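You operate a simulated robot arm through the tools that you are given. There is no shell and no other tool. Be economical: measure what you need, move in short steps, check, and stop when the job is done.

You are at the controls of a simulated two-armed robot. One attempt, no reset.

JOB
Put the blue card from the top of the switch desk on top of the grey roll. Then take the oblong cover marked "26" from the top of the gauge bench and put it on top of the grey flat cover there. Then put the yellow block on top of the orange bracket on the top of the gauge bench. Then take the teal can on the top of the gauge bench and put it away on the second shelf from the bottom of the green rack. Then fetch the green ring and set it in the blue tray. Then close the grey drawer. Then put the grey cup in the square steel pan. Then take the purple bore plug and put it on the yellow lift card. Then take the yellow lifting eye and leave it on the top of the green bench mat. Then stack the 50 purple filter from the front of the long steel bench on top of the 5 purple filter. Then put the wooden chock on the top of the gear bench. Then take the orange round socket and leave it on the drip tray. Then pull the gauge box lid open. The order counts. Set down upright: teal can, grey cup, wooden chock.

Only the result counts: the job must be done as asked and must still hold three seconds after the hand-in. Knocking over, shifting, dropping, spilling or breaking anything else fails it. Lids that push on must go on centred and level and be pressed home; caps that screw on are set level and turned clockwise until they are tight.

ROBOT AND FRAMES
Two 7-joint arms with two-finger parallel grippers on one trunk, on a base that drives. Base frame: it is fixed to the floor where the robot stands at the start and does not move with it; the origin is under the middle of the robot, x ahead of it, y to its left, z up. Readings come in mm, rad, newtons and seconds.
The left shoulder is at the start at [70, 130, 1060], the right one opposite. With the tool pointing down near the work surface each hand reaches from about 100 to 320 mm from the robot's upright axis, wherever it stands, measured 20 degrees to its own side. Places, roughly: blue card [500, 0, 750]; blue tray (30x19x6 cm) [9700, 200, 900]; drip tray [13500, -7400, 800]; flat cover (15x15x4 cm) [15500, -300, 800]; gauge box lid [15400, -900, 900]; green ring (6x6x2 cm) [13800, -900, 800]; grey cup (10x15x13 cm) [13400, -7400, 400]; grey drawer [14000, -7200, 700]; grey roll (9x9x10 cm) [600, 200, 800]; oblong cover [15250, -250, 750]; orange bracket (8x5x4 cm) [14300, -300, 800]; orange round socket (6x6x5 cm) [11300, -7500, 800]; purple bore plug (4x4x4 cm) [13400, -8500, 900]; purple filter [13750, -8750, 750]; second shelf of the green rack [8400, 400, 500]; square steel pan [11400, -8500, 800]; teal can [13750, -250, 750]; top of the gear bench [11900, -8500, 800]; top of the green bench mat [11500, -12200, 900]; wooden chock (10x5x6 cm) [14800, -8600, 800]; yellow block (4x4x4 cm) [14500, -200, 800]; yellow lift card [15000, -8750, 750]; yellow lifting eye (7x3x8 cm) [13700, -8500, 900]. Payload 1.57 kg a hand.
The TCP of each hand is the grasp point between the finger pads, 30 mm short of the fingertips. In the tool frame z runs along the fingers and y along their closing line. Largest opening 80 mm; finger width 17, thickness 12; the body of the gripper, 40 by 82 mm, starts 80 mm behind the TCP.
Orientation is that of the tool frame in the base frame, as a unit quaternion [w, x, y, z]. With the fingers straight down and closing along the base's y, the tool's x points along the base's -x, its y along +y and its z along -z.

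CONTROLS
- The arms move only by the tool step_arm. It takes "left_deltas", "right_deltas" or both (then of equal length, played together; a hand with none holds still); each is a list of rows, each a list of 6 numbers: the shift along the tool's x, y, z in units of 20 mm (1.0 is 20 mm), then the turn, a rotation vector about the tool's x, y, z in units of 4 degrees (1.0 is 4 degrees). In form: [[tx, ty, tz, ax, ay, az], ...]. A call has 1 to 10 rows; each row shifts and turns the commanded pose from where the row before left it, along the tool's axes as they then stand. "left_grip" and "right_grip" are, for a hand that has rows, the opening in per cent of the stroke, from 0 (shut) to 100 (fully open), set as the call begins (left out, the last holds). A call with a number of a shift or a turn outside -1 to 1 is refused whole. Rows are played at 5 a second. More than 50 mm and 0.15 rad between two rows, or a gripper value outside its range, and nothing of the call is played. A pose out of reach is approached as far as the arm can. The call stops where the force on the tool passes 40 N (or 10 N more than at its start, if that is more) or the arm is blocked; 0.2 s more then pass. Each finger travels about 108 mm/s and halts on what it meets, pressing with about 42 N; the grip force reading is that of the motor and also rises with nothing between the fingers. The clock runs only during rows and for 0.2 s after the last one: add rows that do not move to give the fingers time. The reply holds the time, the measured pose of the TCP, the force on the tool along the base axes, the opening and the grip force, in the units named above and with some noise, with the torque about the TCP (base axes, N m) and any sound that the robot's microphone picked up.
- Cameras (640 x 400 px; columns grow to the right, rows downward): "scene" is now at [135.9, 19.5, 1288.1]; the picture's right is [0.24, -0.97, 0.00], its down [-0.58, -0.14, -0.81] and it looks along [0.78, 0.19, -0.59] (base axes); focal length 274 px, centre (320, 200). "left" rides on the left gripper at [72, 7, -122] in its tool frame; the picture's right is [-0.09, 1.00, 0.00], its down [-0.84, -0.08, -0.54] and it looks along [-0.54, -0.05, 0.84] (tool axes); focal length 238 px, centre (320, 200). "right" rides on the right gripper at [72, -7, -122] in its tool frame; the picture's right is [0.09, 1.00, 0.00], its down [-0.84, 0.08, -0.54] and it looks along [-0.54, 0.05, 0.84] (tool axes); focal length 238 px, centre (320, 200). There is no depth. A picture from a camera that has moved, and an enlarged one, comes with that camera's place and axes in the base frame and with its lens.
- capture(camera): a new picture of that camera. The clock stands still meanwhile.
- slide_trunk(by): slides the trunk up (or, below 0, down) by that many mm; the arms and the scene camera ride with it, the base frame stays. It gives what a move gives, with no picture.
- steer(legs): drives the robot by 1 to 6 legs, each [ahead, left, turn to the left] in mm, mm and rad, along the robot's own axes; the way and the turn of a leg run together, so that a leg with both is an arc; at most 1500 mm and 3.142 rad a leg. The arms and the cameras ride along, it lands a little off, and it stops where it bumps. It gives what a move gives.
- turn_head(pan, tilt): turns the head with the scene camera to pan (to the left, within 1.501 rad either way) and tilt (down, from -0.506 to 1.204), counted from straight ahead of the robot. It gives what a move gives.
- inspect(camera, box): a new picture of the part [left, top, right, bottom] of that camera's present view, enlarged. The clock stands still meanwhile.
- sign_off(): hands the job in; it is judged then, once.

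Work in short steps. Places have to be worked out from the pictures, the camera data and where the tool is seen: move nearer, look again, correct. Check each grasp and each placing, and mend what went wrong. You have 567 turns and 370 pictures in all, those below and enlarged ones among them. Open the grippers and draw the arms clear of the work before you hand the job in, unless the task says otherwise; then end with one line.

The tools are called after ">>>" as a command line: name --argument value ..., lists and objects as JSON in quotes. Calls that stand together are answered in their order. step_arm: Moves the arms, as the interface text tells. Its arguments: {"type":"object","properties":{"left_deltas":{"type":"array"},"left_grip":{"type":"number"},"right_deltas":{"type":"array"},"right_grip":{"type":"number"}},"required":[]} The other tools are called the same way: slide_trunk (by) slides the trunk up or down; steer (legs) drives the base; turn_head (pan, tilt) turns the head that bears the scene camera; capture (camera) takes a picture; inspect (camera, box) takes an enlarged picture of a part of a camera's view; sign_off () hands the job in.

At the start:

```text
time: 0.0
left_position: [334.0, 180.3, 1142.8]
left_tool_rot: [0.001, -0.001, 1.0, -0.002]
left_force: [0.5, -0.5, 0.2]
left_torque: [0.03, 0.0, 0.02]
left_gripper_width: 79.8
left_gripper_force: 0.1
right_position: [375.3, -43.0, 1086.4]
right_tool_rot: [0.0, -0.001, 1.0, 0.001]
right_force: [-0.1, 0.1, -0.6]
right_torque: [0.01, 0.03, 0.01]
right_gripper_width: 80.1
right_gripper_force: 0.1
trunk travel left (down, up): [-697.0, 243.0]
robot x, y, heading: [-3.4, -1.4, 0.002]
head pan, tilt: [0.239, 0.634]
```

scene: 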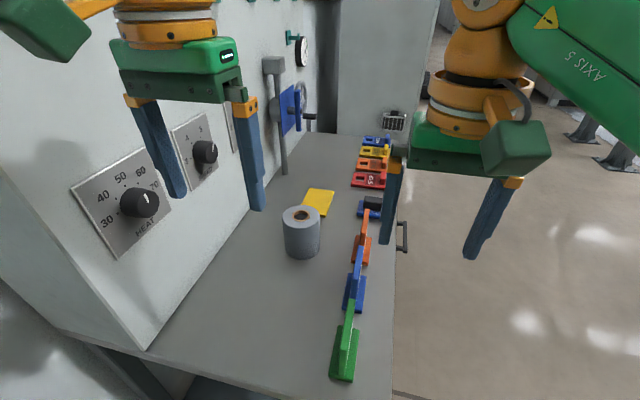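
right: 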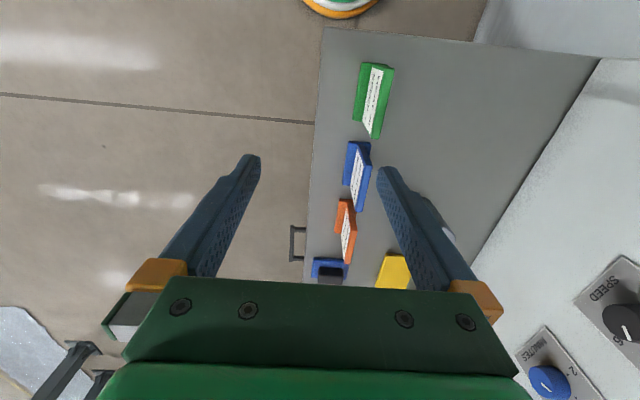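
left: 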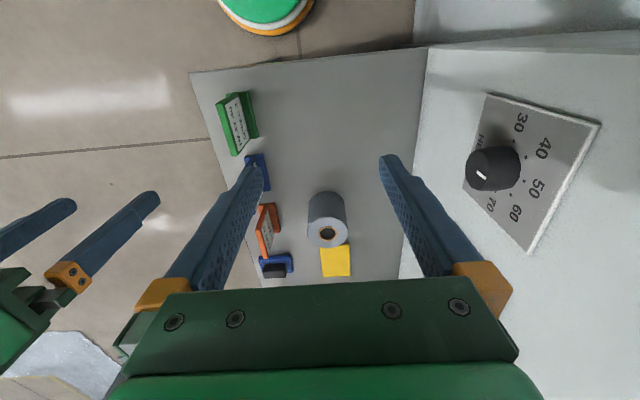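

The desk has several cards with upright tabs; I look closer at the blue ones and the roll.

>>> inspect --camera "scene" --box '[260, 120, 420, 220]'

>>> inspect --camera "scene" --box '[270, 180, 430, 390]'

```text
4.00 times, centred on (340, 170) of scene
camera zoom: at [135.9, 19.5, 1288.1], right [0.24, -0.97, 0.0], down [-0.58, -0.14, -0.81], along [0.78, 0.19, -0.59], focal length 1097 px, centre (240, 320)
```

zoom: 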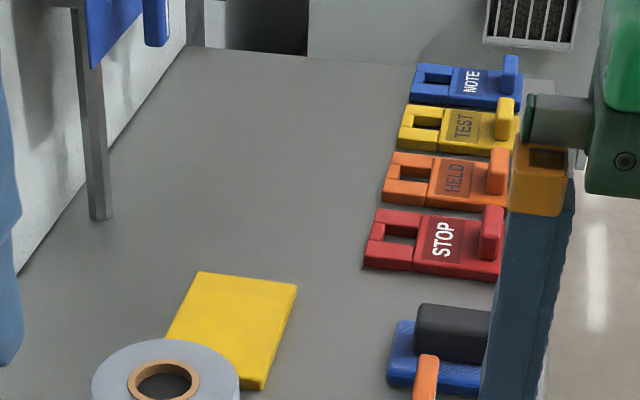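

```text
1.90 times, centred on (350, 285) of scene
camera zoom: at [135.9, 19.5, 1288.1], right [0.24, -0.97, 0.0], down [-0.58, -0.14, -0.81], along [0.78, 0.19, -0.59], focal length 522 px, centre (263, 38)
```

zoom: 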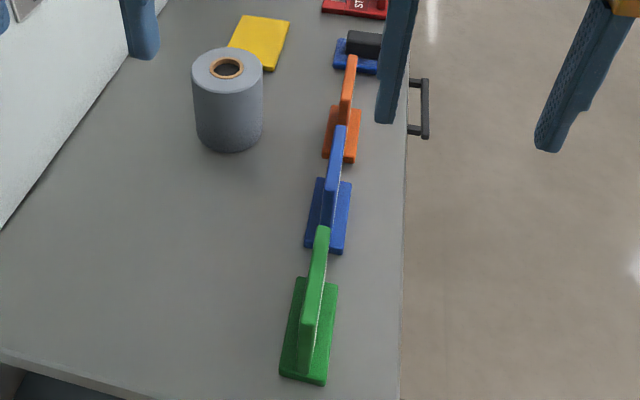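

The blue upright-fin card is near [524, 33]; the roll near [640, 195]. I need to get closer, so I look down at the desk edge and my base.

>>> turn_head --pan 0.0 --tilt 1.2

>>> capture --camera "scene"

>>> turn_head --pan -1.0 --tilt 0.5

>>> capture --camera "scene"

```text
time: 1.0
left_position: [334.7, 180.4, 1144.1]
left_tool_rot: [0.001, -0.001, 1.0, -0.001]
left_force: [0.8, -0.1, 0.7]
left_torque: [-0.01, -0.03, -0.03]
left_gripper_width: 80.0
left_gripper_force: 0.0
right_position: [376.6, -42.0, 1085.7]
right_tool_rot: [0.0, 0.0, 1.0, 0.001]
right_force: [0.6, -1.0, -0.1]
right_torque: [-0.01, -0.01, -0.01]
right_gripper_width: 80.0
right_gripper_force: 0.1
trunk travel left (down, up): [-697.0, 243.0]
robot x, y, heading: [1.5, 1.1, 0.003]
head pan, tilt: [0.0, 1.201]
```

```text
364 pictures are left
camera scene: at [107.0, -1.2, 1246.4], right [0.0, -1.0, 0.0], down [-0.93, 0.0, -0.36], along [0.36, 0.0, -0.93], focal length 274 px, centre (320, 200)
```

scene: 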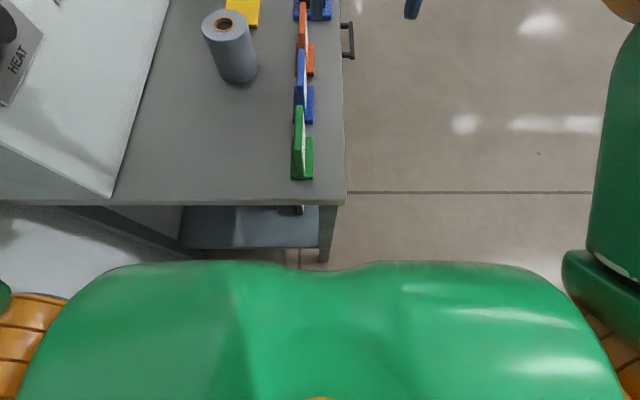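

```text
time: 2.2
left_position: [334.0, 179.2, 1143.5]
left_tool_rot: [0.001, -0.001, 1.0, -0.001]
left_force: [0.0, -0.5, -0.2]
left_torque: [-0.03, 0.01, -0.01]
left_gripper_width: 79.9
left_gripper_force: 0.1
right_position: [375.8, -44.1, 1086.0]
right_tool_rot: [0.0, 0.0, 1.0, 0.0]
right_force: [0.0, 0.8, 0.1]
right_torque: [0.01, -0.01, -0.02]
right_gripper_width: 80.0
right_gripper_force: 0.2
trunk travel left (down, up): [-697.0, 243.0]
robot x, y, heading: [1.7, -2.0, 0.0]
head pan, tilt: [-1.0, 0.499]
```

```text
363 pictures are left
camera scene: at [100.3, -77.7, 1300.0], right [-0.84, -0.54, 0.0], down [-0.26, 0.4, -0.88], along [0.47, -0.74, -0.48], focal length 274 px, centre (320, 200)
```

scene: 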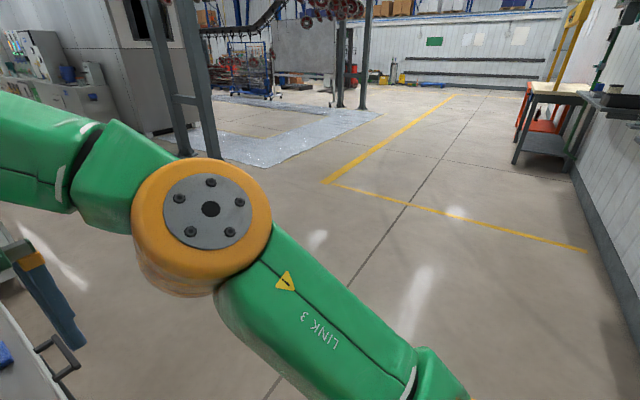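

I test the right arm's actual reach: lower to about z 950 and then go forward.

>>> step_arm --right_deltas '[[0, 0, 1, 0, 0, 0], [0, 0, 1, 0, 0, 0], [0, 0, 1, 0, 0, 0], [0, 0, 1, 0, 0, 0], [0, 0, 1, 0, 0, 0], [0, 0, 1, 0, 0, 0], [0, 0, 1, 0, 0, 0]]'

>>> step_arm --right_deltas '[[-1, 0, 0, 0, 0, 0], [-1, 0, 0, 0, 0, 0], [-1, 0, 0, 0, 0, 0], [-1, 0, 0, 0, 0, 0], [-1, 0, 0, 0, 0, 0], [-1, 0, 0, 0, 0, 0], [-1, 0, 0, 0, 0, 0], [-1, 0, 0, 0, 0, 0], [-1, 0, 0, 0, 0, 0]]'

>>> turn_head --pan 0.2 --tilt 0.8

>>> capture --camera "scene"

```text
time: 3.9
left_position: [333.8, 178.8, 1144.0]
left_tool_rot: [0.001, -0.001, 1.0, -0.001]
left_force: [0.5, 0.3, 0.2]
left_torque: [0.01, 0.01, -0.01]
left_gripper_width: 80.2
left_gripper_force: 0.1
right_position: [374.4, -42.2, 945.7]
right_tool_rot: [0.0, 0.0, 1.0, 0.001]
right_force: [0.2, -0.3, -0.7]
right_torque: [0.02, 0.01, -0.01]
right_gripper_width: 80.0
right_gripper_force: 0.1
trunk travel left (down, up): [-697.0, 243.0]
robot x, y, heading: [-2.1, 5.7, -0.002]
head pan, tilt: [-1.0, 0.499]
```

```text
time: 5.8
left_position: [334.1, 179.8, 1143.7]
left_tool_rot: [0.001, -0.001, 1.0, -0.002]
left_force: [0.3, 0.9, -0.1]
left_torque: [0.0, 0.01, 0.01]
left_gripper_width: 80.0
left_gripper_force: 0.0
right_position: [463.0, -55.9, 940.8]
right_tool_rot: [0.0, 0.0, 1.0, 0.0]
right_force: [0.0, 0.7, 0.3]
right_torque: [-0.01, 0.0, 0.03]
right_gripper_width: 79.9
right_gripper_force: 0.0
right hand out of reach, approached as far as the arm can: row 5, 6, 7, 8, 9
trunk travel left (down, up): [-697.0, 243.0]
robot x, y, heading: [2.6, -1.8, -0.0]
head pan, tilt: [-1.0, 0.499]
```

```text
time: 7.2
left_position: [333.6, 180.2, 1144.3]
left_tool_rot: [0.001, -0.001, 1.0, -0.001]
left_force: [-0.6, 0.3, 0.1]
left_torque: [0.02, -0.01, 0.03]
left_gripper_width: 79.9
left_gripper_force: 0.0
right_position: [463.3, -55.6, 939.4]
right_tool_rot: [0.0, 0.0, 1.0, 0.001]
right_force: [0.0, -0.9, 0.1]
right_torque: [-0.01, 0.01, -0.03]
right_gripper_width: 79.9
right_gripper_force: 0.0
trunk travel left (down, up): [-697.0, 243.0]
robot x, y, heading: [-2.7, 1.3, 0.003]
head pan, tilt: [0.201, 0.799]
```

```text
362 pictures are left
camera scene: at [130.1, 14.7, 1274.1], right [0.2, -0.98, 0.0], down [-0.7, -0.14, -0.7], along [0.68, 0.14, -0.72], focal length 274 px, centre (320, 200)
```

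scene: 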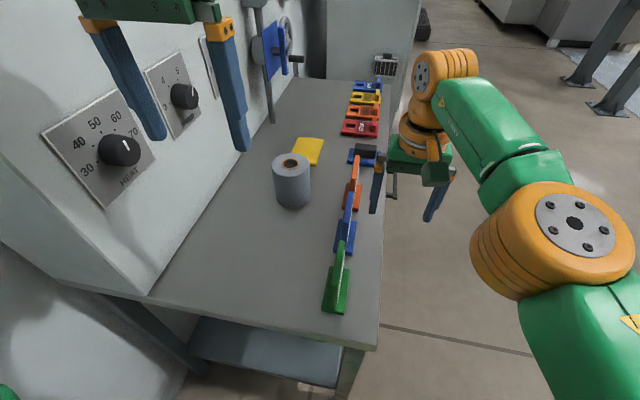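

Real reach is about 450 mm ahead. From the desk's right side both card and roll come within reach of the right arm, so I drive round to face the desk's side.

>>> steer --legs '[[0, -600, 0], [500, 0, 0], [0, 0, 1.571]]'

>>> turn_head --pan 0.0 --tilt 0.8

>>> capture --camera "scene"

```text
time: 17.1
left_position: [311.7, -283.7, 1144.3]
left_tool_rot: [-0.001, 0.712, -0.703, 0.0]
left_force: [0.2, 0.4, 1.0]
left_torque: [0.0, 0.02, -0.02]
left_gripper_width: 80.0
left_gripper_force: 0.2
right_position: [546.5, -153.2, 940.1]
right_tool_rot: [0.001, 0.711, -0.704, -0.001]
right_force: [0.2, 0.6, -0.5]
right_torque: [0.01, 0.02, 0.03]
right_gripper_width: 80.0
right_gripper_force: 0.0
trunk travel left (down, up): [-697.0, 243.0]
robot x, y, heading: [493.9, -612.4, 1.583]
head pan, tilt: [0.201, 0.799]
```

```text
time: 17.8
left_position: [311.5, -285.0, 1143.7]
left_tool_rot: [-0.001, 0.711, -0.703, 0.0]
left_force: [-0.7, -0.3, -0.2]
left_torque: [0.02, -0.02, 0.0]
left_gripper_width: 80.0
left_gripper_force: 0.0
right_position: [545.1, -153.2, 940.2]
right_tool_rot: [0.001, 0.711, -0.703, -0.001]
right_force: [-0.5, 0.3, -0.1]
right_torque: [0.02, -0.02, 0.01]
right_gripper_width: 80.0
right_gripper_force: 0.0
trunk travel left (down, up): [-697.0, 243.0]
robot x, y, heading: [492.2, -618.3, 1.581]
head pan, tilt: [0.0, 0.799]
```

```text
361 pictures are left
camera scene: at [493.6, -486.5, 1274.1], right [1.0, 0.01, 0.0], down [0.01, -0.72, -0.7], along [-0.01, 0.7, -0.72], focal length 274 px, centre (320, 200)
```

scene: 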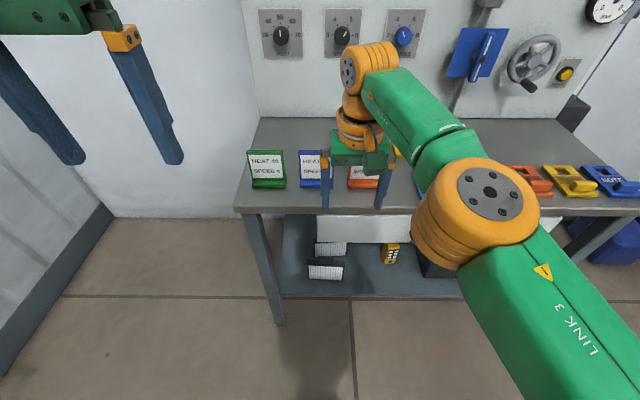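

Clear ahead; I drive forward 330 toward the desk side.

>>> steer --legs '[[330, 0, 0]]'

>>> step_arm --right_deltas '[[1, 0, 0, 0, 0, 1], [1, 0, 0, 0, 0, 1], [1, 0, 0, 0, 0, 1], [1, 0, 0, 0, 0, 1], [1, 0, 0, 0, 0, 1], [0, 0, 0, 0, 0, 1], [0, 0, 0, 0, 0, 1], [0, 0, 0, 0, 0, 1], [0, 0, 0, 0, 0, 1], [0, 0, 0, 0, 0, 1]]'

>>> capture --camera "scene"

```text
time: 20.0
left_position: [313.4, 44.2, 1143.8]
left_tool_rot: [-0.002, 0.708, -0.707, 0.0]
left_force: [0.4, -0.4, -0.3]
left_torque: [-0.02, 0.01, -0.02]
left_gripper_width: 80.1
left_gripper_force: 0.1
right_position: [549.5, 172.2, 940.7]
right_tool_rot: [0.0, 0.708, -0.706, -0.001]
right_force: [0.8, 0.8, -1.0]
right_torque: [0.03, -0.01, 0.01]
right_gripper_width: 79.7
right_gripper_force: 0.1
trunk travel left (down, up): [-697.0, 243.0]
robot x, y, heading: [495.6, -289.8, 1.57]
head pan, tilt: [0.0, 0.799]
```

```text
time: 22.2
left_position: [314.0, 43.7, 1143.1]
left_tool_rot: [-0.001, 0.708, -0.706, 0.001]
left_force: [0.0, 0.8, -0.3]
left_torque: [0.0, 0.06, 0.02]
left_gripper_width: 79.7
left_gripper_force: 0.0
right_position: [556.8, 171.6, 954.5]
right_tool_rot: [-0.001, -0.422, 0.907, 0.001]
right_force: [0.7, 0.0, 0.5]
right_torque: [-0.01, 0.01, -0.03]
right_gripper_width: 79.8
right_gripper_force: 0.1
right hand out of reach, approached as far as the arm can: row 1, 2, 3, 4, 5
trunk travel left (down, up): [-697.0, 243.0]
robot x, y, heading: [488.6, -291.5, 1.567]
head pan, tilt: [0.0, 0.799]
```

```text
360 pictures are left
camera scene: at [493.5, -159.5, 1274.1], right [1.0, 0.0, 0.0], down [0.0, -0.72, -0.7], along [0.0, 0.7, -0.72], focal length 274 px, centre (320, 200)
```

scene: 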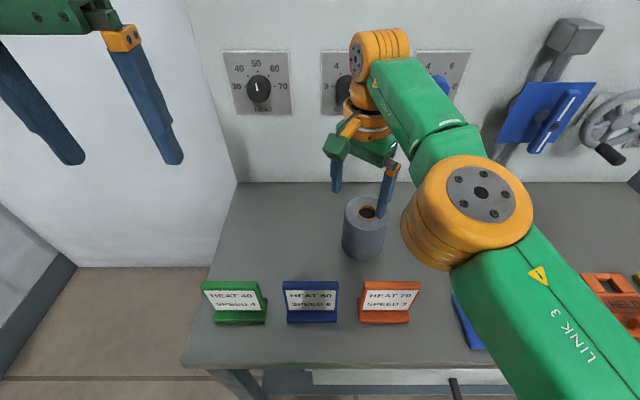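

The desk top works out at z≈800, the roll top ≈[580,176,900], the card's fin ≈[479,31], top ≈900. I finish turning the wrist so the fingers close along y.

>>> step_arm --right_deltas '[[0, 0, 0, 0, 0, 1], [0, 0, 0, 0, 0, 1], [0, 0, 0, 0, 0, 1], [0, 0, 0, 0, 0, 1], [0, 0, 0, 0, 0, 1], [0, 0, 0, 0, 0, 1], [0, 0, 0, 0, 0, 1], [0, 0, 0, 0, 0, 1], [0, 0, 0, 0, 0, 1], [0, 0, 0, 0, 0, 1]]'

>>> step_arm --right_deltas '[[0, 0, 0, 0, 0, 1], [0, 0, 0, 0, 0, 1], [0, 0, 0, 0, 0, 0.5], [0, -1, 0, 0, 0, 0], [0, -1, 0, 0, 0, 0], [0, -1, -1, 0, 0, 0], [0, -1, -1, 0, 0, 0]]'

```text
time: 24.4
left_position: [313.9, 44.8, 1143.6]
left_tool_rot: [-0.001, 0.708, -0.707, -0.001]
left_force: [0.2, -0.1, 0.4]
left_torque: [0.0, 0.0, -0.01]
left_gripper_width: 80.2
left_gripper_force: 0.1
right_position: [556.9, 171.9, 953.0]
right_tool_rot: [-0.001, -0.087, 0.996, 0.001]
right_force: [-0.1, 0.4, -0.7]
right_torque: [-0.02, -0.02, 0.01]
right_gripper_width: 80.1
right_gripper_force: 0.1
trunk travel left (down, up): [-697.0, 243.0]
robot x, y, heading: [490.0, -291.8, 1.567]
head pan, tilt: [0.0, 0.799]
```

```text
time: 26.0
left_position: [312.6, 44.8, 1143.6]
left_tool_rot: [-0.001, 0.708, -0.706, 0.0]
left_force: [0.4, 0.3, 0.7]
left_torque: [-0.02, -0.01, 0.03]
left_gripper_width: 79.9
left_gripper_force: 0.0
right_position: [544.2, 147.6, 1008.7]
right_tool_rot: [0.0, 0.0, 1.0, 0.001]
right_force: [-0.8, 0.3, -0.3]
right_torque: [0.03, 0.0, -0.01]
right_gripper_width: 79.9
right_gripper_force: 0.2
right hand out of reach, approached as far as the arm can: row 4, 5, 6, 7
trunk travel left (down, up): [-697.0, 243.0]
robot x, y, heading: [493.6, -289.9, 1.574]
head pan, tilt: [0.0, 0.799]
```

Continue back toward the card.

>>> step_arm --right_deltas '[[1, -1, 0, 0, 0, 0], [1, -1, 0, 0, 0, 0], [1, -1, 0, 0, 0, 0], [0, -1, 0, 0, 0, 0], [0, -1, 0, 0, 0, 0]]'

>>> capture --camera "right"

>>> capture --camera "scene"

```text
time: 27.2
left_position: [313.9, 44.9, 1145.8]
left_tool_rot: [-0.001, 0.708, -0.706, 0.0]
left_force: [0.9, -0.7, -0.5]
left_torque: [-0.02, 0.0, 0.0]
left_gripper_width: 79.9
left_gripper_force: 0.0
right_position: [481.6, 57.2, 1011.0]
right_tool_rot: [-0.001, 0.0, 1.0, 0.001]
right_force: [0.4, -0.6, -0.2]
right_torque: [0.01, 0.03, 0.0]
right_gripper_width: 80.1
right_gripper_force: 0.1
right hand out of reach, approached as far as the arm can: row 1
trunk travel left (down, up): [-697.0, 243.0]
robot x, y, heading: [491.4, -290.2, 1.572]
head pan, tilt: [0.0, 0.799]
```

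```text
359 pictures are left
camera right: at [409.7, 50.9, 1133.1], right [-0.09, 1.0, 0.0], down [0.84, 0.08, 0.54], along [0.54, 0.05, -0.84], focal length 238 px, centre (320, 200)
```

right: 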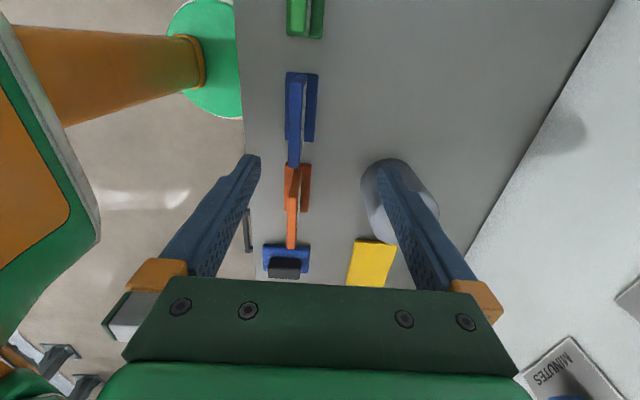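

```text
358 pictures are left
camera scene: at [494.4, -159.9, 1274.2], right [1.0, 0.0, 0.0], down [0.0, -0.72, -0.7], along [0.0, 0.7, -0.72], focal length 274 px, centre (320, 200)
```

scene: 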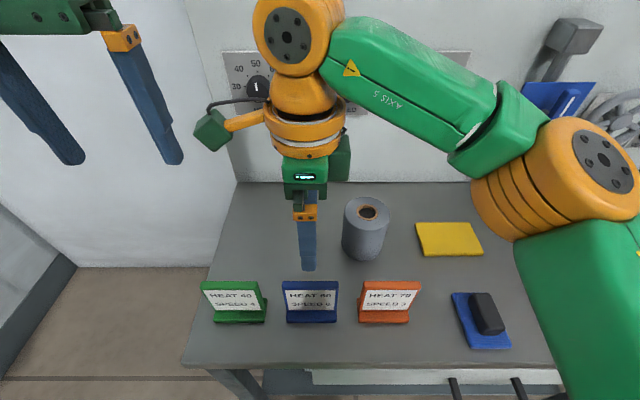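

Fin centre ≈[477, 31.5], top ≈905. I shift over it and descend to z≈868.

>>> step_arm --right_deltas '[[0.1, -0.7, 0, 0, 0, 0], [0.1, -0.58, 0, 0, 0, 0], [0, 0, 1, 0, 0, 0], [0, 0, 1, 0, 0, 0], [0, 0, 1, 0, 0, 0]]' --right_grip 100

>>> capture --camera "right"

```text
time: 28.4
left_position: [313.7, 45.2, 1142.6]
left_tool_rot: [-0.002, 0.708, -0.706, 0.0]
left_force: [0.4, -0.2, 0.0]
left_torque: [0.01, 0.03, 0.0]
left_gripper_width: 79.9
left_gripper_force: 0.1
right_position: [477.6, 33.3, 952.4]
right_tool_rot: [-0.001, 0.0, 1.0, 0.0]
right_force: [0.8, 0.5, -0.3]
right_torque: [-0.04, -0.05, 0.0]
right_gripper_width: 80.0
right_gripper_force: 0.0
trunk travel left (down, up): [-697.0, 243.0]
robot x, y, heading: [492.1, -287.7, 1.575]
head pan, tilt: [0.0, 0.799]
```

```text
357 pictures are left
camera right: at [405.6, 26.2, 1073.4], right [-0.09, 1.0, 0.0], down [0.84, 0.08, 0.54], along [0.54, 0.05, -0.84], focal length 238 px, centre (320, 200)
```

right: 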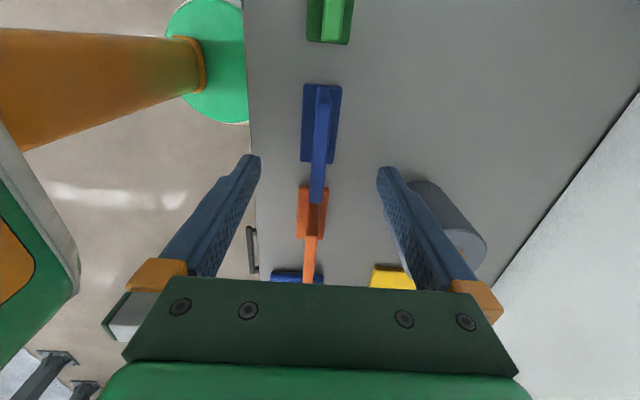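

Aligned. Descend and close.

>>> step_arm --right_deltas '[[0, 0, 1, 0, 0, 0], [0, 0, 1, 0, 0, 0], [0, 0, 1, 0, 0, 0], [0, 0, 1, 0, 0, 0], [0, 0, 0.2, 0, 0, 0]]'

>>> step_arm --right_deltas '[[0, 0, 0, 0, 0, 0], [0, 0, 0, 0, 0, 0], [0, 0, 0, 0, 0, 0], [0, 0, 0, 0, 0, 0]]' --right_grip 0

>>> capture --camera "right"

```text
time: 29.6
left_position: [312.8, 45.0, 1144.0]
left_tool_rot: [-0.001, 0.708, -0.707, -0.001]
left_force: [-0.6, -0.2, -0.1]
left_torque: [0.03, -0.02, 0.02]
left_gripper_width: 80.1
left_gripper_force: 0.0
right_position: [474.3, 32.4, 867.5]
right_tool_rot: [-0.002, -0.001, 1.0, 0.0]
right_force: [-0.6, -0.5, -0.1]
right_torque: [0.03, 0.01, 0.01]
right_gripper_width: 80.3
right_gripper_force: 0.0
trunk travel left (down, up): [-697.0, 243.0]
robot x, y, heading: [491.3, -287.4, 1.567]
head pan, tilt: [0.0, 0.799]
```

```text
time: 30.6
left_position: [313.3, 45.9, 1142.4]
left_tool_rot: [0.0, 0.708, -0.707, 0.0]
left_force: [0.1, 0.7, -0.1]
left_torque: [-0.02, 0.0, 0.0]
left_gripper_width: 80.0
left_gripper_force: 0.1
right_position: [475.5, 32.7, 868.9]
right_tool_rot: [-0.001, -0.001, 1.0, 0.0]
right_force: [0.9, -0.2, -0.7]
right_torque: [0.02, 0.01, -0.01]
right_gripper_width: 11.5
right_gripper_force: 28.6
trunk travel left (down, up): [-697.0, 243.0]
robot x, y, heading: [490.4, -289.3, 1.566]
head pan, tilt: [0.0, 0.799]
```

```text
356 pictures are left
camera right: at [404.2, 25.6, 989.7], right [-0.09, 1.0, 0.0], down [0.84, 0.08, 0.54], along [0.54, 0.05, -0.84], focal length 238 px, centre (320, 200)
```

right: 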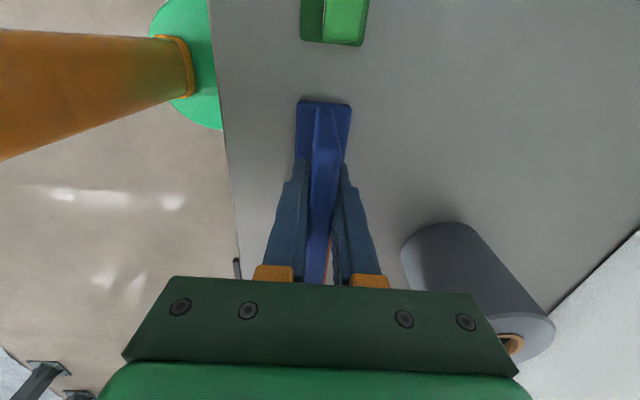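

Held at 11.5 mm. Lift, then move base 60 mm closer for reach to the roll.

>>> step_arm --right_deltas '[[0, 0, -1, 0, 0, 0], [0, 0, -1, 0, 0, 0], [0, 0, -1, 0, 0, 0], [0, 0, -1, 0, 0, 0], [0, 0, -1, 0, 0, 0], [0, 0, -1, 0, 0, 0], [0, 0, -1, 0, 0, 0]]'

>>> steer --legs '[[60, 0, 0]]'

>>> capture --camera "scene"

>>> capture --camera "right"

```text
time: 32.2
left_position: [313.5, 44.4, 1143.0]
left_tool_rot: [-0.001, 0.708, -0.706, 0.0]
left_force: [-0.2, 0.8, 0.1]
left_torque: [0.02, 0.02, -0.02]
left_gripper_width: 80.1
left_gripper_force: 0.0
right_position: [478.0, 36.6, 1008.9]
right_tool_rot: [0.001, 0.0, 1.0, 0.0]
right_force: [0.2, 0.0, -0.9]
right_torque: [-0.01, 0.01, -0.02]
right_gripper_width: 11.6
right_gripper_force: 29.2
trunk travel left (down, up): [-697.0, 243.0]
robot x, y, heading: [491.3, -287.5, 1.571]
head pan, tilt: [0.0, 0.799]
```

```text
time: 33.1
left_position: [315.1, 99.5, 1145.8]
left_tool_rot: [0.002, -0.707, 0.708, 0.001]
left_force: [0.7, -0.1, 0.5]
left_torque: [0.04, 0.01, 0.0]
left_gripper_width: 79.9
left_gripper_force: 0.0
right_position: [478.9, 91.9, 1010.1]
right_tool_rot: [-0.001, 0.001, 1.0, 0.002]
right_force: [0.2, 0.5, -1.3]
right_torque: [0.06, -0.01, -0.01]
right_gripper_width: 11.4
right_gripper_force: 29.5
trunk travel left (down, up): [-697.0, 243.0]
robot x, y, heading: [491.5, -228.9, 1.564]
head pan, tilt: [0.0, 0.799]
```

```text
355 pictures are left
camera scene: at [494.0, -104.4, 1274.7], right [1.0, 0.0, 0.0], down [0.0, -0.71, -0.7], along [0.0, 0.7, -0.71], focal length 274 px, centre (320, 200)
```

scene: 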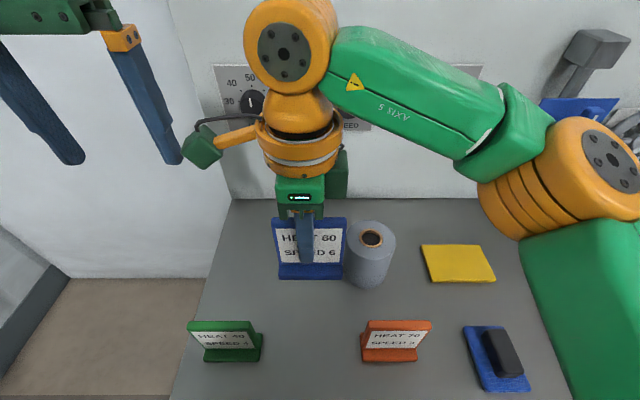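

```text
354 pictures are left
camera right: at [406.4, 85.0, 1131.9], right [-0.09, 1.0, 0.0], down [0.84, 0.07, 0.54], along [0.54, 0.05, -0.84], focal length 238 px, centre (320, 200)
```

right: 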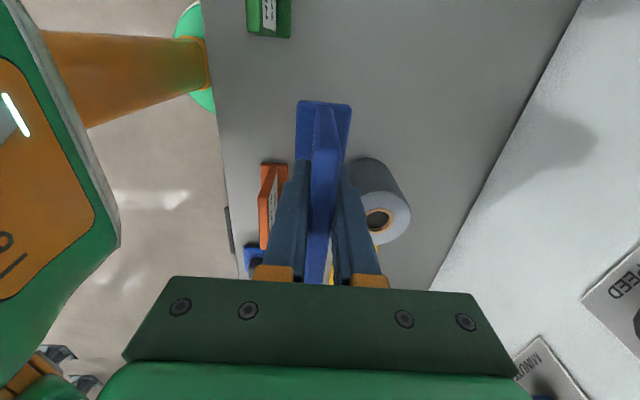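

Roll centre ≈[579,175]. Move over it at height, then look.

>>> step_arm --right_deltas '[[-1, 0.83, 0, 0, 0, 0], [-1, 0.83, 0, 0, 0, 0], [-1, 0.83, 0, 0, 0, 0], [-1, 0.83, 0, 0, 0, 0], [-0.9, 0.83, 0, 0, 0, 0], [0, 0, 0, 0, 0, 0]]'

>>> capture --camera "right"

>>> inspect --camera "scene" --box '[280, 160, 480, 285]'

```text
time: 34.5
left_position: [313.6, 105.6, 1143.9]
left_tool_rot: [0.001, -0.706, 0.708, 0.001]
left_force: [-0.1, -0.3, -0.4]
left_torque: [0.02, 0.01, 0.0]
left_gripper_width: 79.9
left_gripper_force: 0.2
right_position: [576.9, 178.6, 1008.1]
right_tool_rot: [0.001, 0.0, 1.0, 0.0]
right_force: [-0.6, -0.5, -0.7]
right_torque: [-0.02, 0.01, -0.03]
right_gripper_width: 11.7
right_gripper_force: 29.0
trunk travel left (down, up): [-697.0, 243.0]
robot x, y, heading: [493.7, -231.7, 1.562]
head pan, tilt: [0.0, 0.799]
```

```text
353 pictures are left
camera right: at [505.6, 171.8, 1130.1], right [-0.09, 1.0, 0.0], down [0.84, 0.07, 0.54], along [0.54, 0.05, -0.84], focal length 238 px, centre (320, 200)
```

right: 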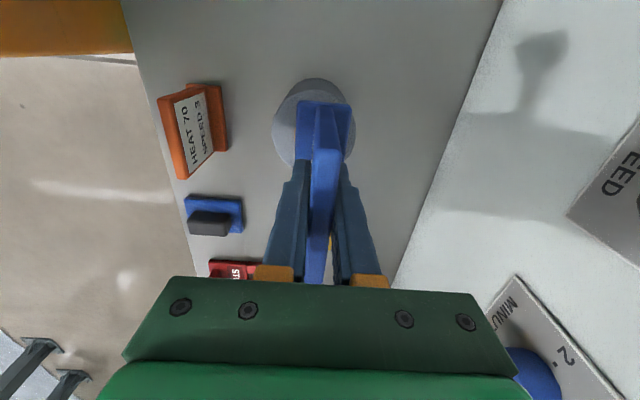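

```text
3.20 times, centred on (380, 222) of scene
camera zoom: at [493.7, -99.4, 1274.1], right [1.0, 0.0, 0.0], down [0.0, -0.72, -0.7], along [0.0, 0.7, -0.72], focal length 878 px, centre (128, 128)
```

zoom: 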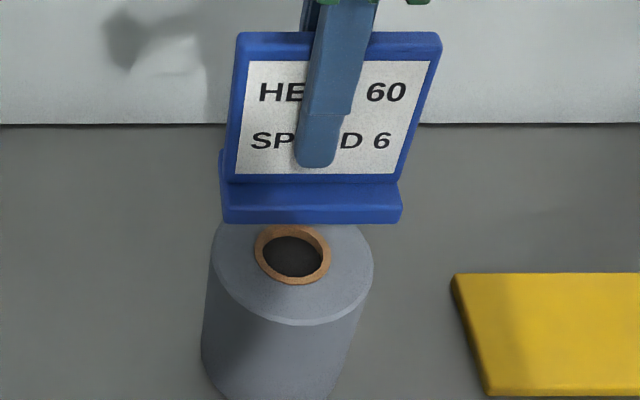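

Card is centred over the roll. Lower in steps.

>>> step_arm --right_deltas '[[0, 0, 1, 0, 0, 0], [0, 0, 0.5, 0, 0, 0], [0, 0, 0.2, 0, 0, 0], [0, 0, 0, 0, 0, 0]]'

>>> inspect --camera "scene" --box '[280, 160, 480, 285]'

```text
time: 35.5
left_position: [314.9, 105.6, 1143.1]
left_tool_rot: [0.002, -0.707, 0.708, -0.001]
left_force: [-0.4, 0.3, -0.6]
left_torque: [0.0, -0.03, -0.03]
left_gripper_width: 80.3
left_gripper_force: 0.0
right_position: [574.0, 177.4, 972.8]
right_tool_rot: [-0.001, 0.001, 1.0, 0.001]
right_force: [-1.0, 0.1, -1.4]
right_torque: [-0.02, -0.01, 0.02]
right_gripper_width: 11.5
right_gripper_force: 29.2
trunk travel left (down, up): [-697.0, 243.0]
robot x, y, heading: [493.8, -226.2, 1.566]
head pan, tilt: [0.0, 0.799]
```

```text
3.20 times, centred on (380, 222) of scene
camera zoom: at [494.1, -99.3, 1274.1], right [1.0, 0.0, 0.0], down [0.0, -0.72, -0.7], along [0.0, 0.7, -0.72], focal length 878 px, centre (128, 128)
```

zoom: 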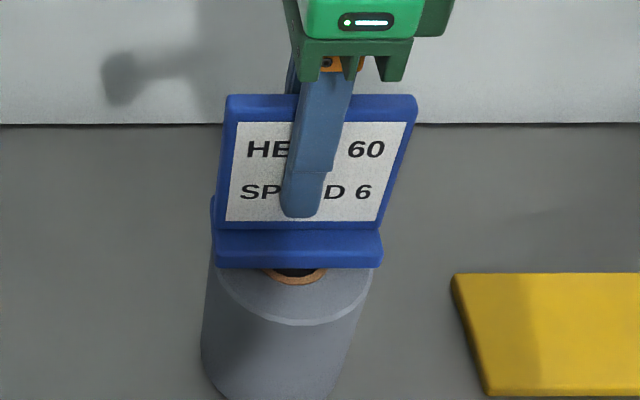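

Well centred. Continue with small steps until contact.

>>> step_arm --right_deltas '[[0, 0, 0.2, 0, 0, 0], [0, 0, 0.15, 0, 0, 0]]'

>>> step_arm --right_deltas '[[0, 0, 0.1, 0, 0, 0], [0, 0, 0.1, 0, 0, 0]]'

>>> step_arm --right_deltas '[[0, 0, 0.1, 0, 0, 0], [0, 0, 0.05, 0, 0, 0]]'

>>> inspect --camera "scene" --box '[280, 160, 480, 285]'

```text
time: 36.1
left_position: [314.8, 103.3, 1145.1]
left_tool_rot: [0.001, -0.706, 0.708, 0.001]
left_force: [-0.1, -0.2, -0.2]
left_torque: [-0.01, 0.02, 0.02]
left_gripper_width: 79.9
left_gripper_force: 0.1
right_position: [576.0, 178.0, 968.2]
right_tool_rot: [0.0, 0.001, 1.0, 0.002]
right_force: [0.9, 3.6, 10.6]
right_torque: [0.02, -0.07, -0.01]
right_gripper_width: 11.5
right_gripper_force: 28.9
trunk travel left (down, up): [-697.0, 243.0]
robot x, y, heading: [492.1, -230.8, 1.568]
head pan, tilt: [0.0, 0.799]
```

```text
time: 36.8
left_position: [313.7, 102.7, 1144.1]
left_tool_rot: [0.001, -0.706, 0.708, 0.0]
left_force: [0.1, 0.8, -0.5]
left_torque: [0.01, -0.02, 0.0]
left_gripper_width: 80.0
left_gripper_force: 0.1
right_position: [575.7, 176.5, 965.1]
right_tool_rot: [-0.001, 0.0, 1.0, 0.002]
right_force: [0.0, 4.4, 21.7]
right_torque: [-0.01, 0.04, -0.06]
right_gripper_width: 11.9
right_gripper_force: 29.2
trunk travel left (down, up): [-697.0, 243.0]
robot x, y, heading: [490.6, -227.7, 1.565]
head pan, tilt: [0.0, 0.799]
```

```text
time: 37.4
left_position: [314.6, 100.6, 1145.1]
left_tool_rot: [0.003, -0.706, 0.708, 0.001]
left_force: [0.1, 0.3, 0.7]
left_torque: [0.01, 0.01, -0.02]
left_gripper_width: 79.9
left_gripper_force: 0.2
right_position: [575.7, 175.0, 963.2]
right_tool_rot: [-0.001, 0.002, 1.0, 0.004]
right_force: [2.4, 8.4, 36.7]
right_torque: [0.01, -0.28, 0.1]
right_gripper_width: 11.4
right_gripper_force: 28.7
trunk travel left (down, up): [-697.0, 243.0]
robot x, y, heading: [492.1, -226.9, 1.563]
head pan, tilt: [0.0, 0.799]
```

```text
3.20 times, centred on (380, 222) of scene
camera zoom: at [493.6, -103.8, 1274.9], right [1.0, 0.0, 0.0], down [0.0, -0.71, -0.7], along [0.0, 0.7, -0.71], focal length 878 px, centre (128, 128)
```

zoom: 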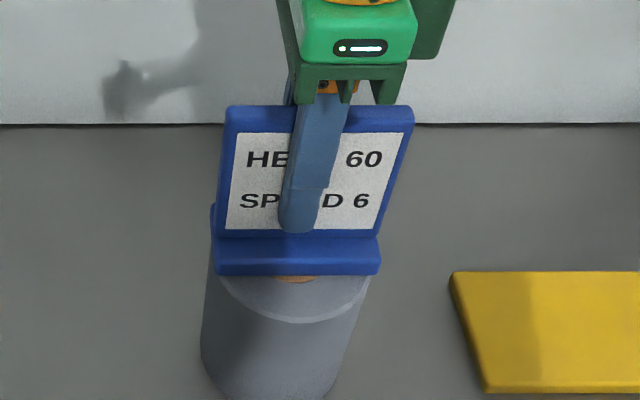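

Contact made; relax the pressure, then open and lift.

>>> step_arm --right_deltas '[[0, 0, -0.2, 0, 0, 0], [0, 0, -0.12, 0, 0, 0], [0, 0, 0, 0, 0, 0]]'

>>> step_arm --right_deltas '[[0, 0, 0, 0, 0, 0], [0, 0, 0, 0, 0, 0], [0, 0, 0, 0, 0, 0]]' --right_grip 60

>>> step_arm --right_deltas '[[0, 0, -1, 0, 0, 0], [0, 0, -1, 0, 0, 0], [0, 0, -1, 0, 0, 0], [0, 0, -1, 0, 0, 0], [1, -1, 0, 0, 0, 0], [1, -1, 0, 0, 0, 0], [1, -1, 0, 0, 0, 0]]'

>>> capture --camera "scene"

```text
time: 38.1
left_position: [313.4, 104.6, 1143.2]
left_tool_rot: [0.001, -0.707, 0.708, 0.0]
left_force: [0.3, -0.1, -0.5]
left_torque: [0.0, 0.02, 0.02]
left_gripper_width: 79.8
left_gripper_force: 0.1
right_position: [574.5, 179.5, 966.4]
right_tool_rot: [0.0, 0.001, 1.0, 0.001]
right_force: [-1.1, 0.6, -1.6]
right_torque: [0.03, 0.0, 0.02]
right_gripper_width: 11.5
right_gripper_force: 28.9
trunk travel left (down, up): [-697.0, 243.0]
robot x, y, heading: [490.5, -232.5, 1.568]
head pan, tilt: [0.0, 0.799]
```

```text
time: 39.0
left_position: [314.3, 105.1, 1142.8]
left_tool_rot: [0.002, -0.706, 0.708, 0.0]
left_force: [-0.1, 0.1, -0.2]
left_torque: [0.0, 0.02, 0.03]
left_gripper_width: 80.1
left_gripper_force: 0.2
right_position: [573.9, 178.6, 967.0]
right_tool_rot: [-0.001, 0.001, 1.0, 0.0]
right_force: [-0.1, 0.3, 0.1]
right_torque: [0.03, 0.04, 0.0]
right_gripper_width: 48.2
right_gripper_force: 0.1
trunk travel left (down, up): [-697.0, 243.0]
robot x, y, heading: [494.1, -230.1, 1.568]
head pan, tilt: [0.0, 0.799]
```

```text
time: 40.5
left_position: [313.2, 104.4, 1142.3]
left_tool_rot: [0.001, -0.707, 0.708, 0.0]
left_force: [-0.3, -0.2, 0.5]
left_torque: [0.0, -0.03, -0.01]
left_gripper_width: 80.0
left_gripper_force: 0.0
right_position: [513.5, 115.9, 1046.0]
right_tool_rot: [0.0, 0.001, 1.0, -0.001]
right_force: [0.5, -0.1, 0.8]
right_torque: [-0.02, 0.02, 0.02]
right_gripper_width: 47.6
right_gripper_force: 0.0
trunk travel left (down, up): [-697.0, 243.0]
robot x, y, heading: [489.6, -230.7, 1.567]
head pan, tilt: [0.0, 0.799]
```

```text
349 pictures are left
camera scene: at [492.9, -100.3, 1274.2], right [1.0, 0.0, 0.0], down [0.0, -0.72, -0.7], along [0.0, 0.7, -0.72], focal length 274 px, centre (320, 200)
```

scene: 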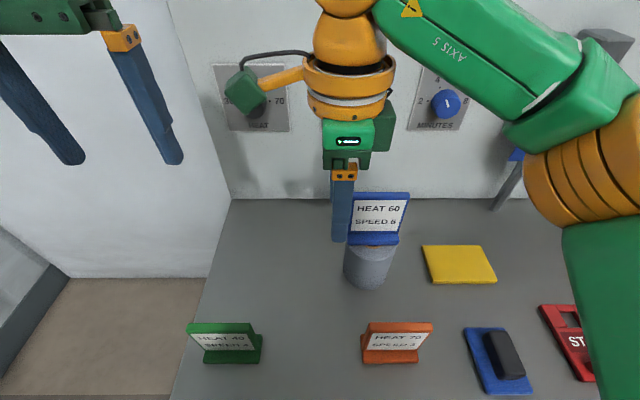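

The card stands on the roll. I back off and turn to face +x, then look down the hall.

>>> steer --legs '[[-700, 0, 0], [0, 0, -1.571]]'

>>> turn_head --pan 0.0 --tilt 0.15

>>> capture --camera "scene"

>>> step_arm --right_deltas '[[0, 0, -1, 0, 0, -1], [0, 0, -1, 0, 0, -1], [0, 0, -1, 0, 0, -1], [0, 0, 0, 0, 0, -1], [0, 0, 0, 0, 0, -1], [0, 0, 0, 0, 0, -1], [0, 0, 0, 0, 0, -1], [0, 0, 0, 0, 0, -1], [0, 0, 0, 0, 0, -1], [0, 0, 0, 0, 0, -1]]' --right_grip 100

>>> step_arm --right_deltas '[[0, 0, 0, 0, 0, -1], [0, 0, 0, 0, 0, -1], [0, 0, 0, 0, 0, -1], [0, 0, 0, 0, 0, -1], [0, 0, 0, 0, 0, -1], [0, 0, 0, 0, 0, -1], [0, 0, 0, 0, 0, -1], [0, 0, 0, 0, 0, -1], [0, 0, 0, 0, 0, -1], [0, 0, 0, 0, 0, -1]]'

```text
time: 48.2
left_position: [824.8, -740.6, 1143.5]
left_tool_rot: [0.0, -0.003, 1.0, -0.001]
left_force: [0.2, 1.0, -0.3]
left_torque: [0.04, 0.0, 0.0]
left_gripper_width: 80.1
left_gripper_force: 0.1
right_position: [840.3, -942.0, 1046.1]
right_tool_rot: [-0.001, 0.706, 0.709, 0.0]
right_force: [-0.9, 0.4, 0.8]
right_torque: [0.0, 0.01, 0.01]
right_gripper_width: 48.1
right_gripper_force: 0.0
trunk travel left (down, up): [-697.0, 243.0]
robot x, y, heading: [493.3, -921.2, 0.005]
head pan, tilt: [0.0, 0.799]
```

```text
time: 49.2
left_position: [824.3, -741.8, 1144.0]
left_tool_rot: [0.001, -0.004, 1.0, -0.001]
left_force: [-0.4, 0.6, -0.6]
left_torque: [0.0, -0.02, 0.0]
left_gripper_width: 80.0
left_gripper_force: 0.0
right_position: [840.7, -942.4, 1045.9]
right_tool_rot: [0.0, 0.705, 0.709, 0.0]
right_force: [0.4, 0.5, 0.2]
right_torque: [-0.03, -0.02, 0.02]
right_gripper_width: 48.0
right_gripper_force: 0.1
trunk travel left (down, up): [-697.0, 243.0]
robot x, y, heading: [492.7, -919.0, 0.006]
head pan, tilt: [0.0, 0.15]
```

```text
348 pictures are left
camera scene: at [636.5, -923.8, 1332.4], right [0.0, -1.0, 0.0], down [-0.15, 0.0, -0.99], along [0.99, 0.0, -0.15], focal length 274 px, centre (320, 200)
```

scene: 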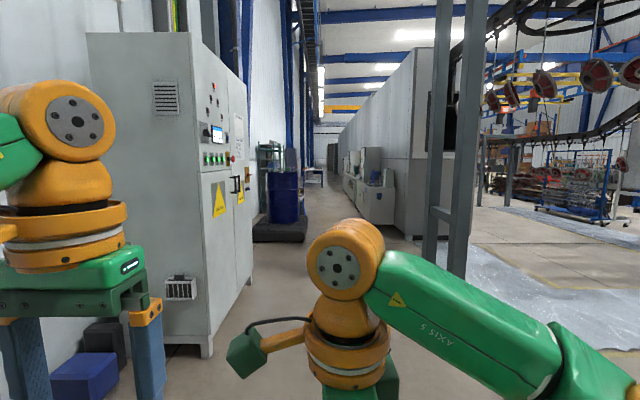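

```text
time: 51.4
left_position: [825.9, -742.1, 1143.9]
left_tool_rot: [0.001, -0.003, 1.0, -0.001]
left_force: [-0.4, -0.4, -0.6]
left_torque: [0.0, 0.0, 0.02]
left_gripper_width: 79.9
left_gripper_force: 0.0
right_position: [841.0, -942.6, 1105.3]
right_tool_rot: [0.001, 0.42, 0.908, 0.001]
right_force: [0.0, 0.4, -0.2]
right_torque: [0.0, 0.01, 0.0]
right_gripper_width: 79.9
right_gripper_force: 0.0
trunk travel left (down, up): [-697.0, 243.0]
robot x, y, heading: [490.8, -922.1, 0.01]
head pan, tilt: [0.0, 0.15]
```

```text
time: 53.6
left_position: [826.3, -742.6, 1144.1]
left_tool_rot: [0.001, -0.004, 1.0, 0.0]
left_force: [-0.3, 0.5, 0.6]
left_torque: [0.03, -0.02, -0.02]
left_gripper_width: 80.1
left_gripper_force: 0.1
right_position: [840.2, -942.7, 1105.6]
right_tool_rot: [0.0, 0.084, 0.996, 0.001]
right_force: [0.5, -0.2, -0.5]
right_torque: [0.0, -0.02, 0.02]
right_gripper_width: 80.0
right_gripper_force: 0.0
trunk travel left (down, up): [-697.0, 243.0]
robot x, y, heading: [495.8, -922.4, 0.001]
head pan, tilt: [0.0, 0.15]
```

A corridor leads down the hall between the barrel (y>−730) and the machines (y<−2100). I shift to y≈−1300 and drive 6 m.

>>> steer --legs '[[0, -400, 0], [1500, 0, 0], [1500, 0, 0], [1500, 0, 0]]'

>>> capture --camera "scene"

```text
time: 77.3
left_position: [5355.7, -1199.2, 1143.2]
left_tool_rot: [0.0, 0.025, 1.0, 0.0]
left_force: [-0.3, 0.5, -0.7]
left_torque: [0.02, -0.01, 0.03]
left_gripper_width: 79.9
left_gripper_force: 0.0
right_position: [5359.5, -1401.6, 1105.5]
right_tool_rot: [0.001, 0.111, 0.994, 0.0]
right_force: [-0.2, 0.5, 0.4]
right_torque: [-0.01, -0.02, 0.0]
right_gripper_width: 80.1
right_gripper_force: 0.1
trunk travel left (down, up): [-697.0, 243.0]
robot x, y, heading: [5015.0, -1364.2, -0.045]
head pan, tilt: [0.0, 0.15]
```

```text
347 pictures are left
camera scene: at [5156.6, -1371.2, 1332.5], right [-0.05, -1.0, 0.0], down [-0.15, 0.01, -0.99], along [0.99, -0.05, -0.15], focal length 274 px, centre (320, 200)
```

scene: 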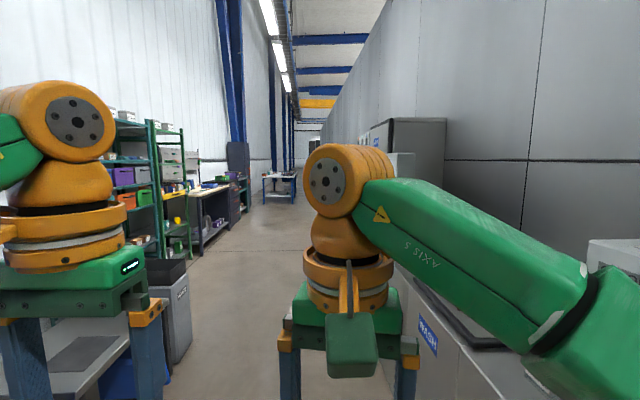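

The WASH machine is near on my right; I check that side before going on.

>>> turn_head --pan -0.5 --tilt 0.7

>>> capture --camera "scene"

```text
time: 78.3
left_position: [5354.7, -1200.1, 1143.8]
left_tool_rot: [0.001, 0.025, 1.0, 0.0]
left_force: [-0.3, -1.4, 0.9]
left_torque: [-0.01, 0.02, 0.0]
left_gripper_width: 80.0
left_gripper_force: 0.0
right_position: [5359.2, -1401.3, 1105.2]
right_tool_rot: [0.0, 0.11, 0.994, 0.001]
right_force: [-0.3, -0.4, -0.6]
right_torque: [-0.01, 0.02, -0.01]
right_gripper_width: 79.8
right_gripper_force: 0.1
trunk travel left (down, up): [-697.0, 243.0]
robot x, y, heading: [5014.3, -1359.8, -0.044]
head pan, tilt: [-0.499, 0.7]
```

```text
346 pictures are left
camera scene: at [5136.8, -1410.8, 1282.5], right [-0.52, -0.85, 0.0], down [-0.55, 0.34, -0.77], along [0.65, -0.4, -0.64], focal length 274 px, centre (320, 200)
```

scene: 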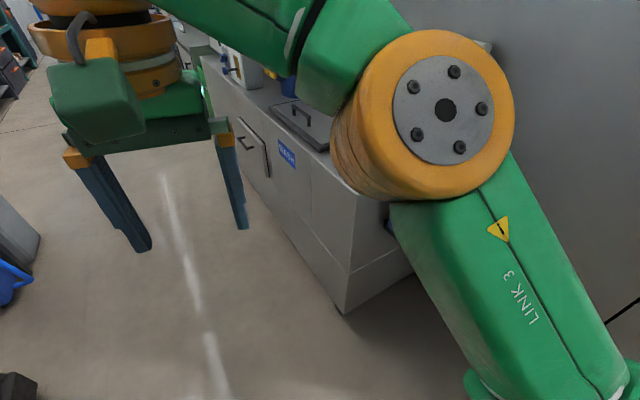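

Corridor is y −600…−1855. Move to y≈−1200, straighten, drive on.

>>> steer --legs '[[0, 150, 0.044], [1500, 0, 0], [1500, 0, 0]]'

>>> turn_head --pan 0.0 --tilt 0.2

>>> capture --camera "scene"

```text
time: 93.6
left_position: [8331.7, -1158.5, 1144.4]
left_tool_rot: [0.002, 0.03, 1.0, 0.0]
left_force: [-0.1, 0.1, 0.4]
left_torque: [-0.01, -0.01, 0.02]
left_gripper_width: 79.9
left_gripper_force: 0.0
right_position: [8332.4, -1361.9, 1105.7]
right_tool_rot: [0.001, 0.116, 0.993, 0.001]
right_force: [0.9, 0.1, -0.4]
right_torque: [-0.01, -0.05, -0.01]
right_gripper_width: 80.2
right_gripper_force: 0.1
trunk travel left (down, up): [-697.0, 243.0]
robot x, y, heading: [7989.9, -1319.4, -0.061]
head pan, tilt: [-0.499, 0.7]
```

```text
time: 94.5
left_position: [8330.9, -1158.5, 1144.0]
left_tool_rot: [0.001, 0.03, 1.0, -0.001]
left_force: [0.8, -0.1, 0.9]
left_torque: [0.01, 0.0, -0.03]
left_gripper_width: 80.2
left_gripper_force: 0.1
right_position: [8333.6, -1359.7, 1106.4]
right_tool_rot: [0.001, 0.117, 0.993, 0.001]
right_force: [0.0, -0.2, -0.9]
right_torque: [-0.01, 0.02, 0.03]
right_gripper_width: 80.2
right_gripper_force: 0.1
trunk travel left (down, up): [-697.0, 243.0]
robot x, y, heading: [7988.6, -1316.0, -0.057]
head pan, tilt: [0.0, 0.201]
```

```text
345 pictures are left
camera scene: at [8131.7, -1328.2, 1327.7], right [-0.06, -1.0, 0.0], down [-0.2, 0.01, -0.98], along [0.98, -0.06, -0.2], focal length 274 px, centre (320, 200)
```

scene: 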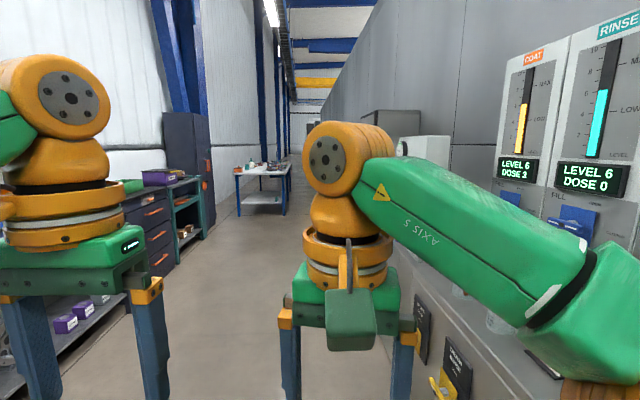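

The gauge bench is at x≥13200, y −70…−940. I straighten up and drive 4 m closer.

>>> steer --legs '[[0, 130, 0.085], [1500, 0, 0.01], [1500, 0, 0.015], [800, 0, 0.01]]'

>>> turn_head --pan 0.15 --tilt 0.35

>>> capture --camera "scene"

```text
time: 113.6
left_position: [12099.6, -934.9, 1143.5]
left_tool_rot: [0.001, -0.017, 1.0, -0.001]
left_force: [-0.3, 0.1, -0.1]
left_torque: [0.01, -0.01, -0.01]
left_gripper_width: 80.2
left_gripper_force: 0.1
right_position: [12119.5, -1135.4, 1105.3]
right_tool_rot: [0.001, 0.07, 0.998, 0.001]
right_force: [0.1, -0.6, -0.4]
right_torque: [0.02, 0.0, -0.02]
right_gripper_width: 79.9
right_gripper_force: 0.0
trunk travel left (down, up): [-697.0, 243.0]
robot x, y, heading: [11768.9, -1125.3, 0.028]
head pan, tilt: [0.0, 0.201]
```

```text
time: 114.3
left_position: [12099.1, -934.5, 1144.0]
left_tool_rot: [0.001, -0.017, 1.0, -0.001]
left_force: [-0.2, 0.9, 0.8]
left_torque: [-0.03, 0.03, -0.01]
left_gripper_width: 80.1
left_gripper_force: 0.2
right_position: [12120.4, -1135.3, 1105.6]
right_tool_rot: [0.001, 0.071, 0.997, 0.001]
right_force: [0.2, 0.3, -0.3]
right_torque: [-0.03, 0.01, -0.01]
right_gripper_width: 79.7
right_gripper_force: 0.0
trunk travel left (down, up): [-697.0, 243.0]
robot x, y, heading: [11771.2, -1123.7, 0.031]
head pan, tilt: [0.15, 0.351]
```

```text
344 pictures are left
camera scene: at [11914.7, -1107.9, 1313.8], right [0.18, -0.98, 0.0], down [-0.34, -0.06, -0.94], along [0.92, 0.17, -0.34], focal length 274 px, centre (320, 200)
```

scene: 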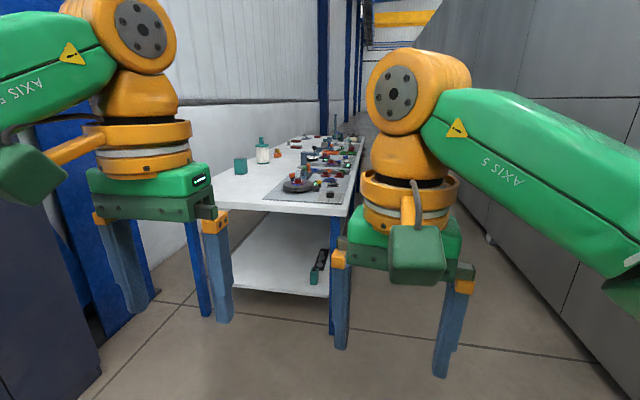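

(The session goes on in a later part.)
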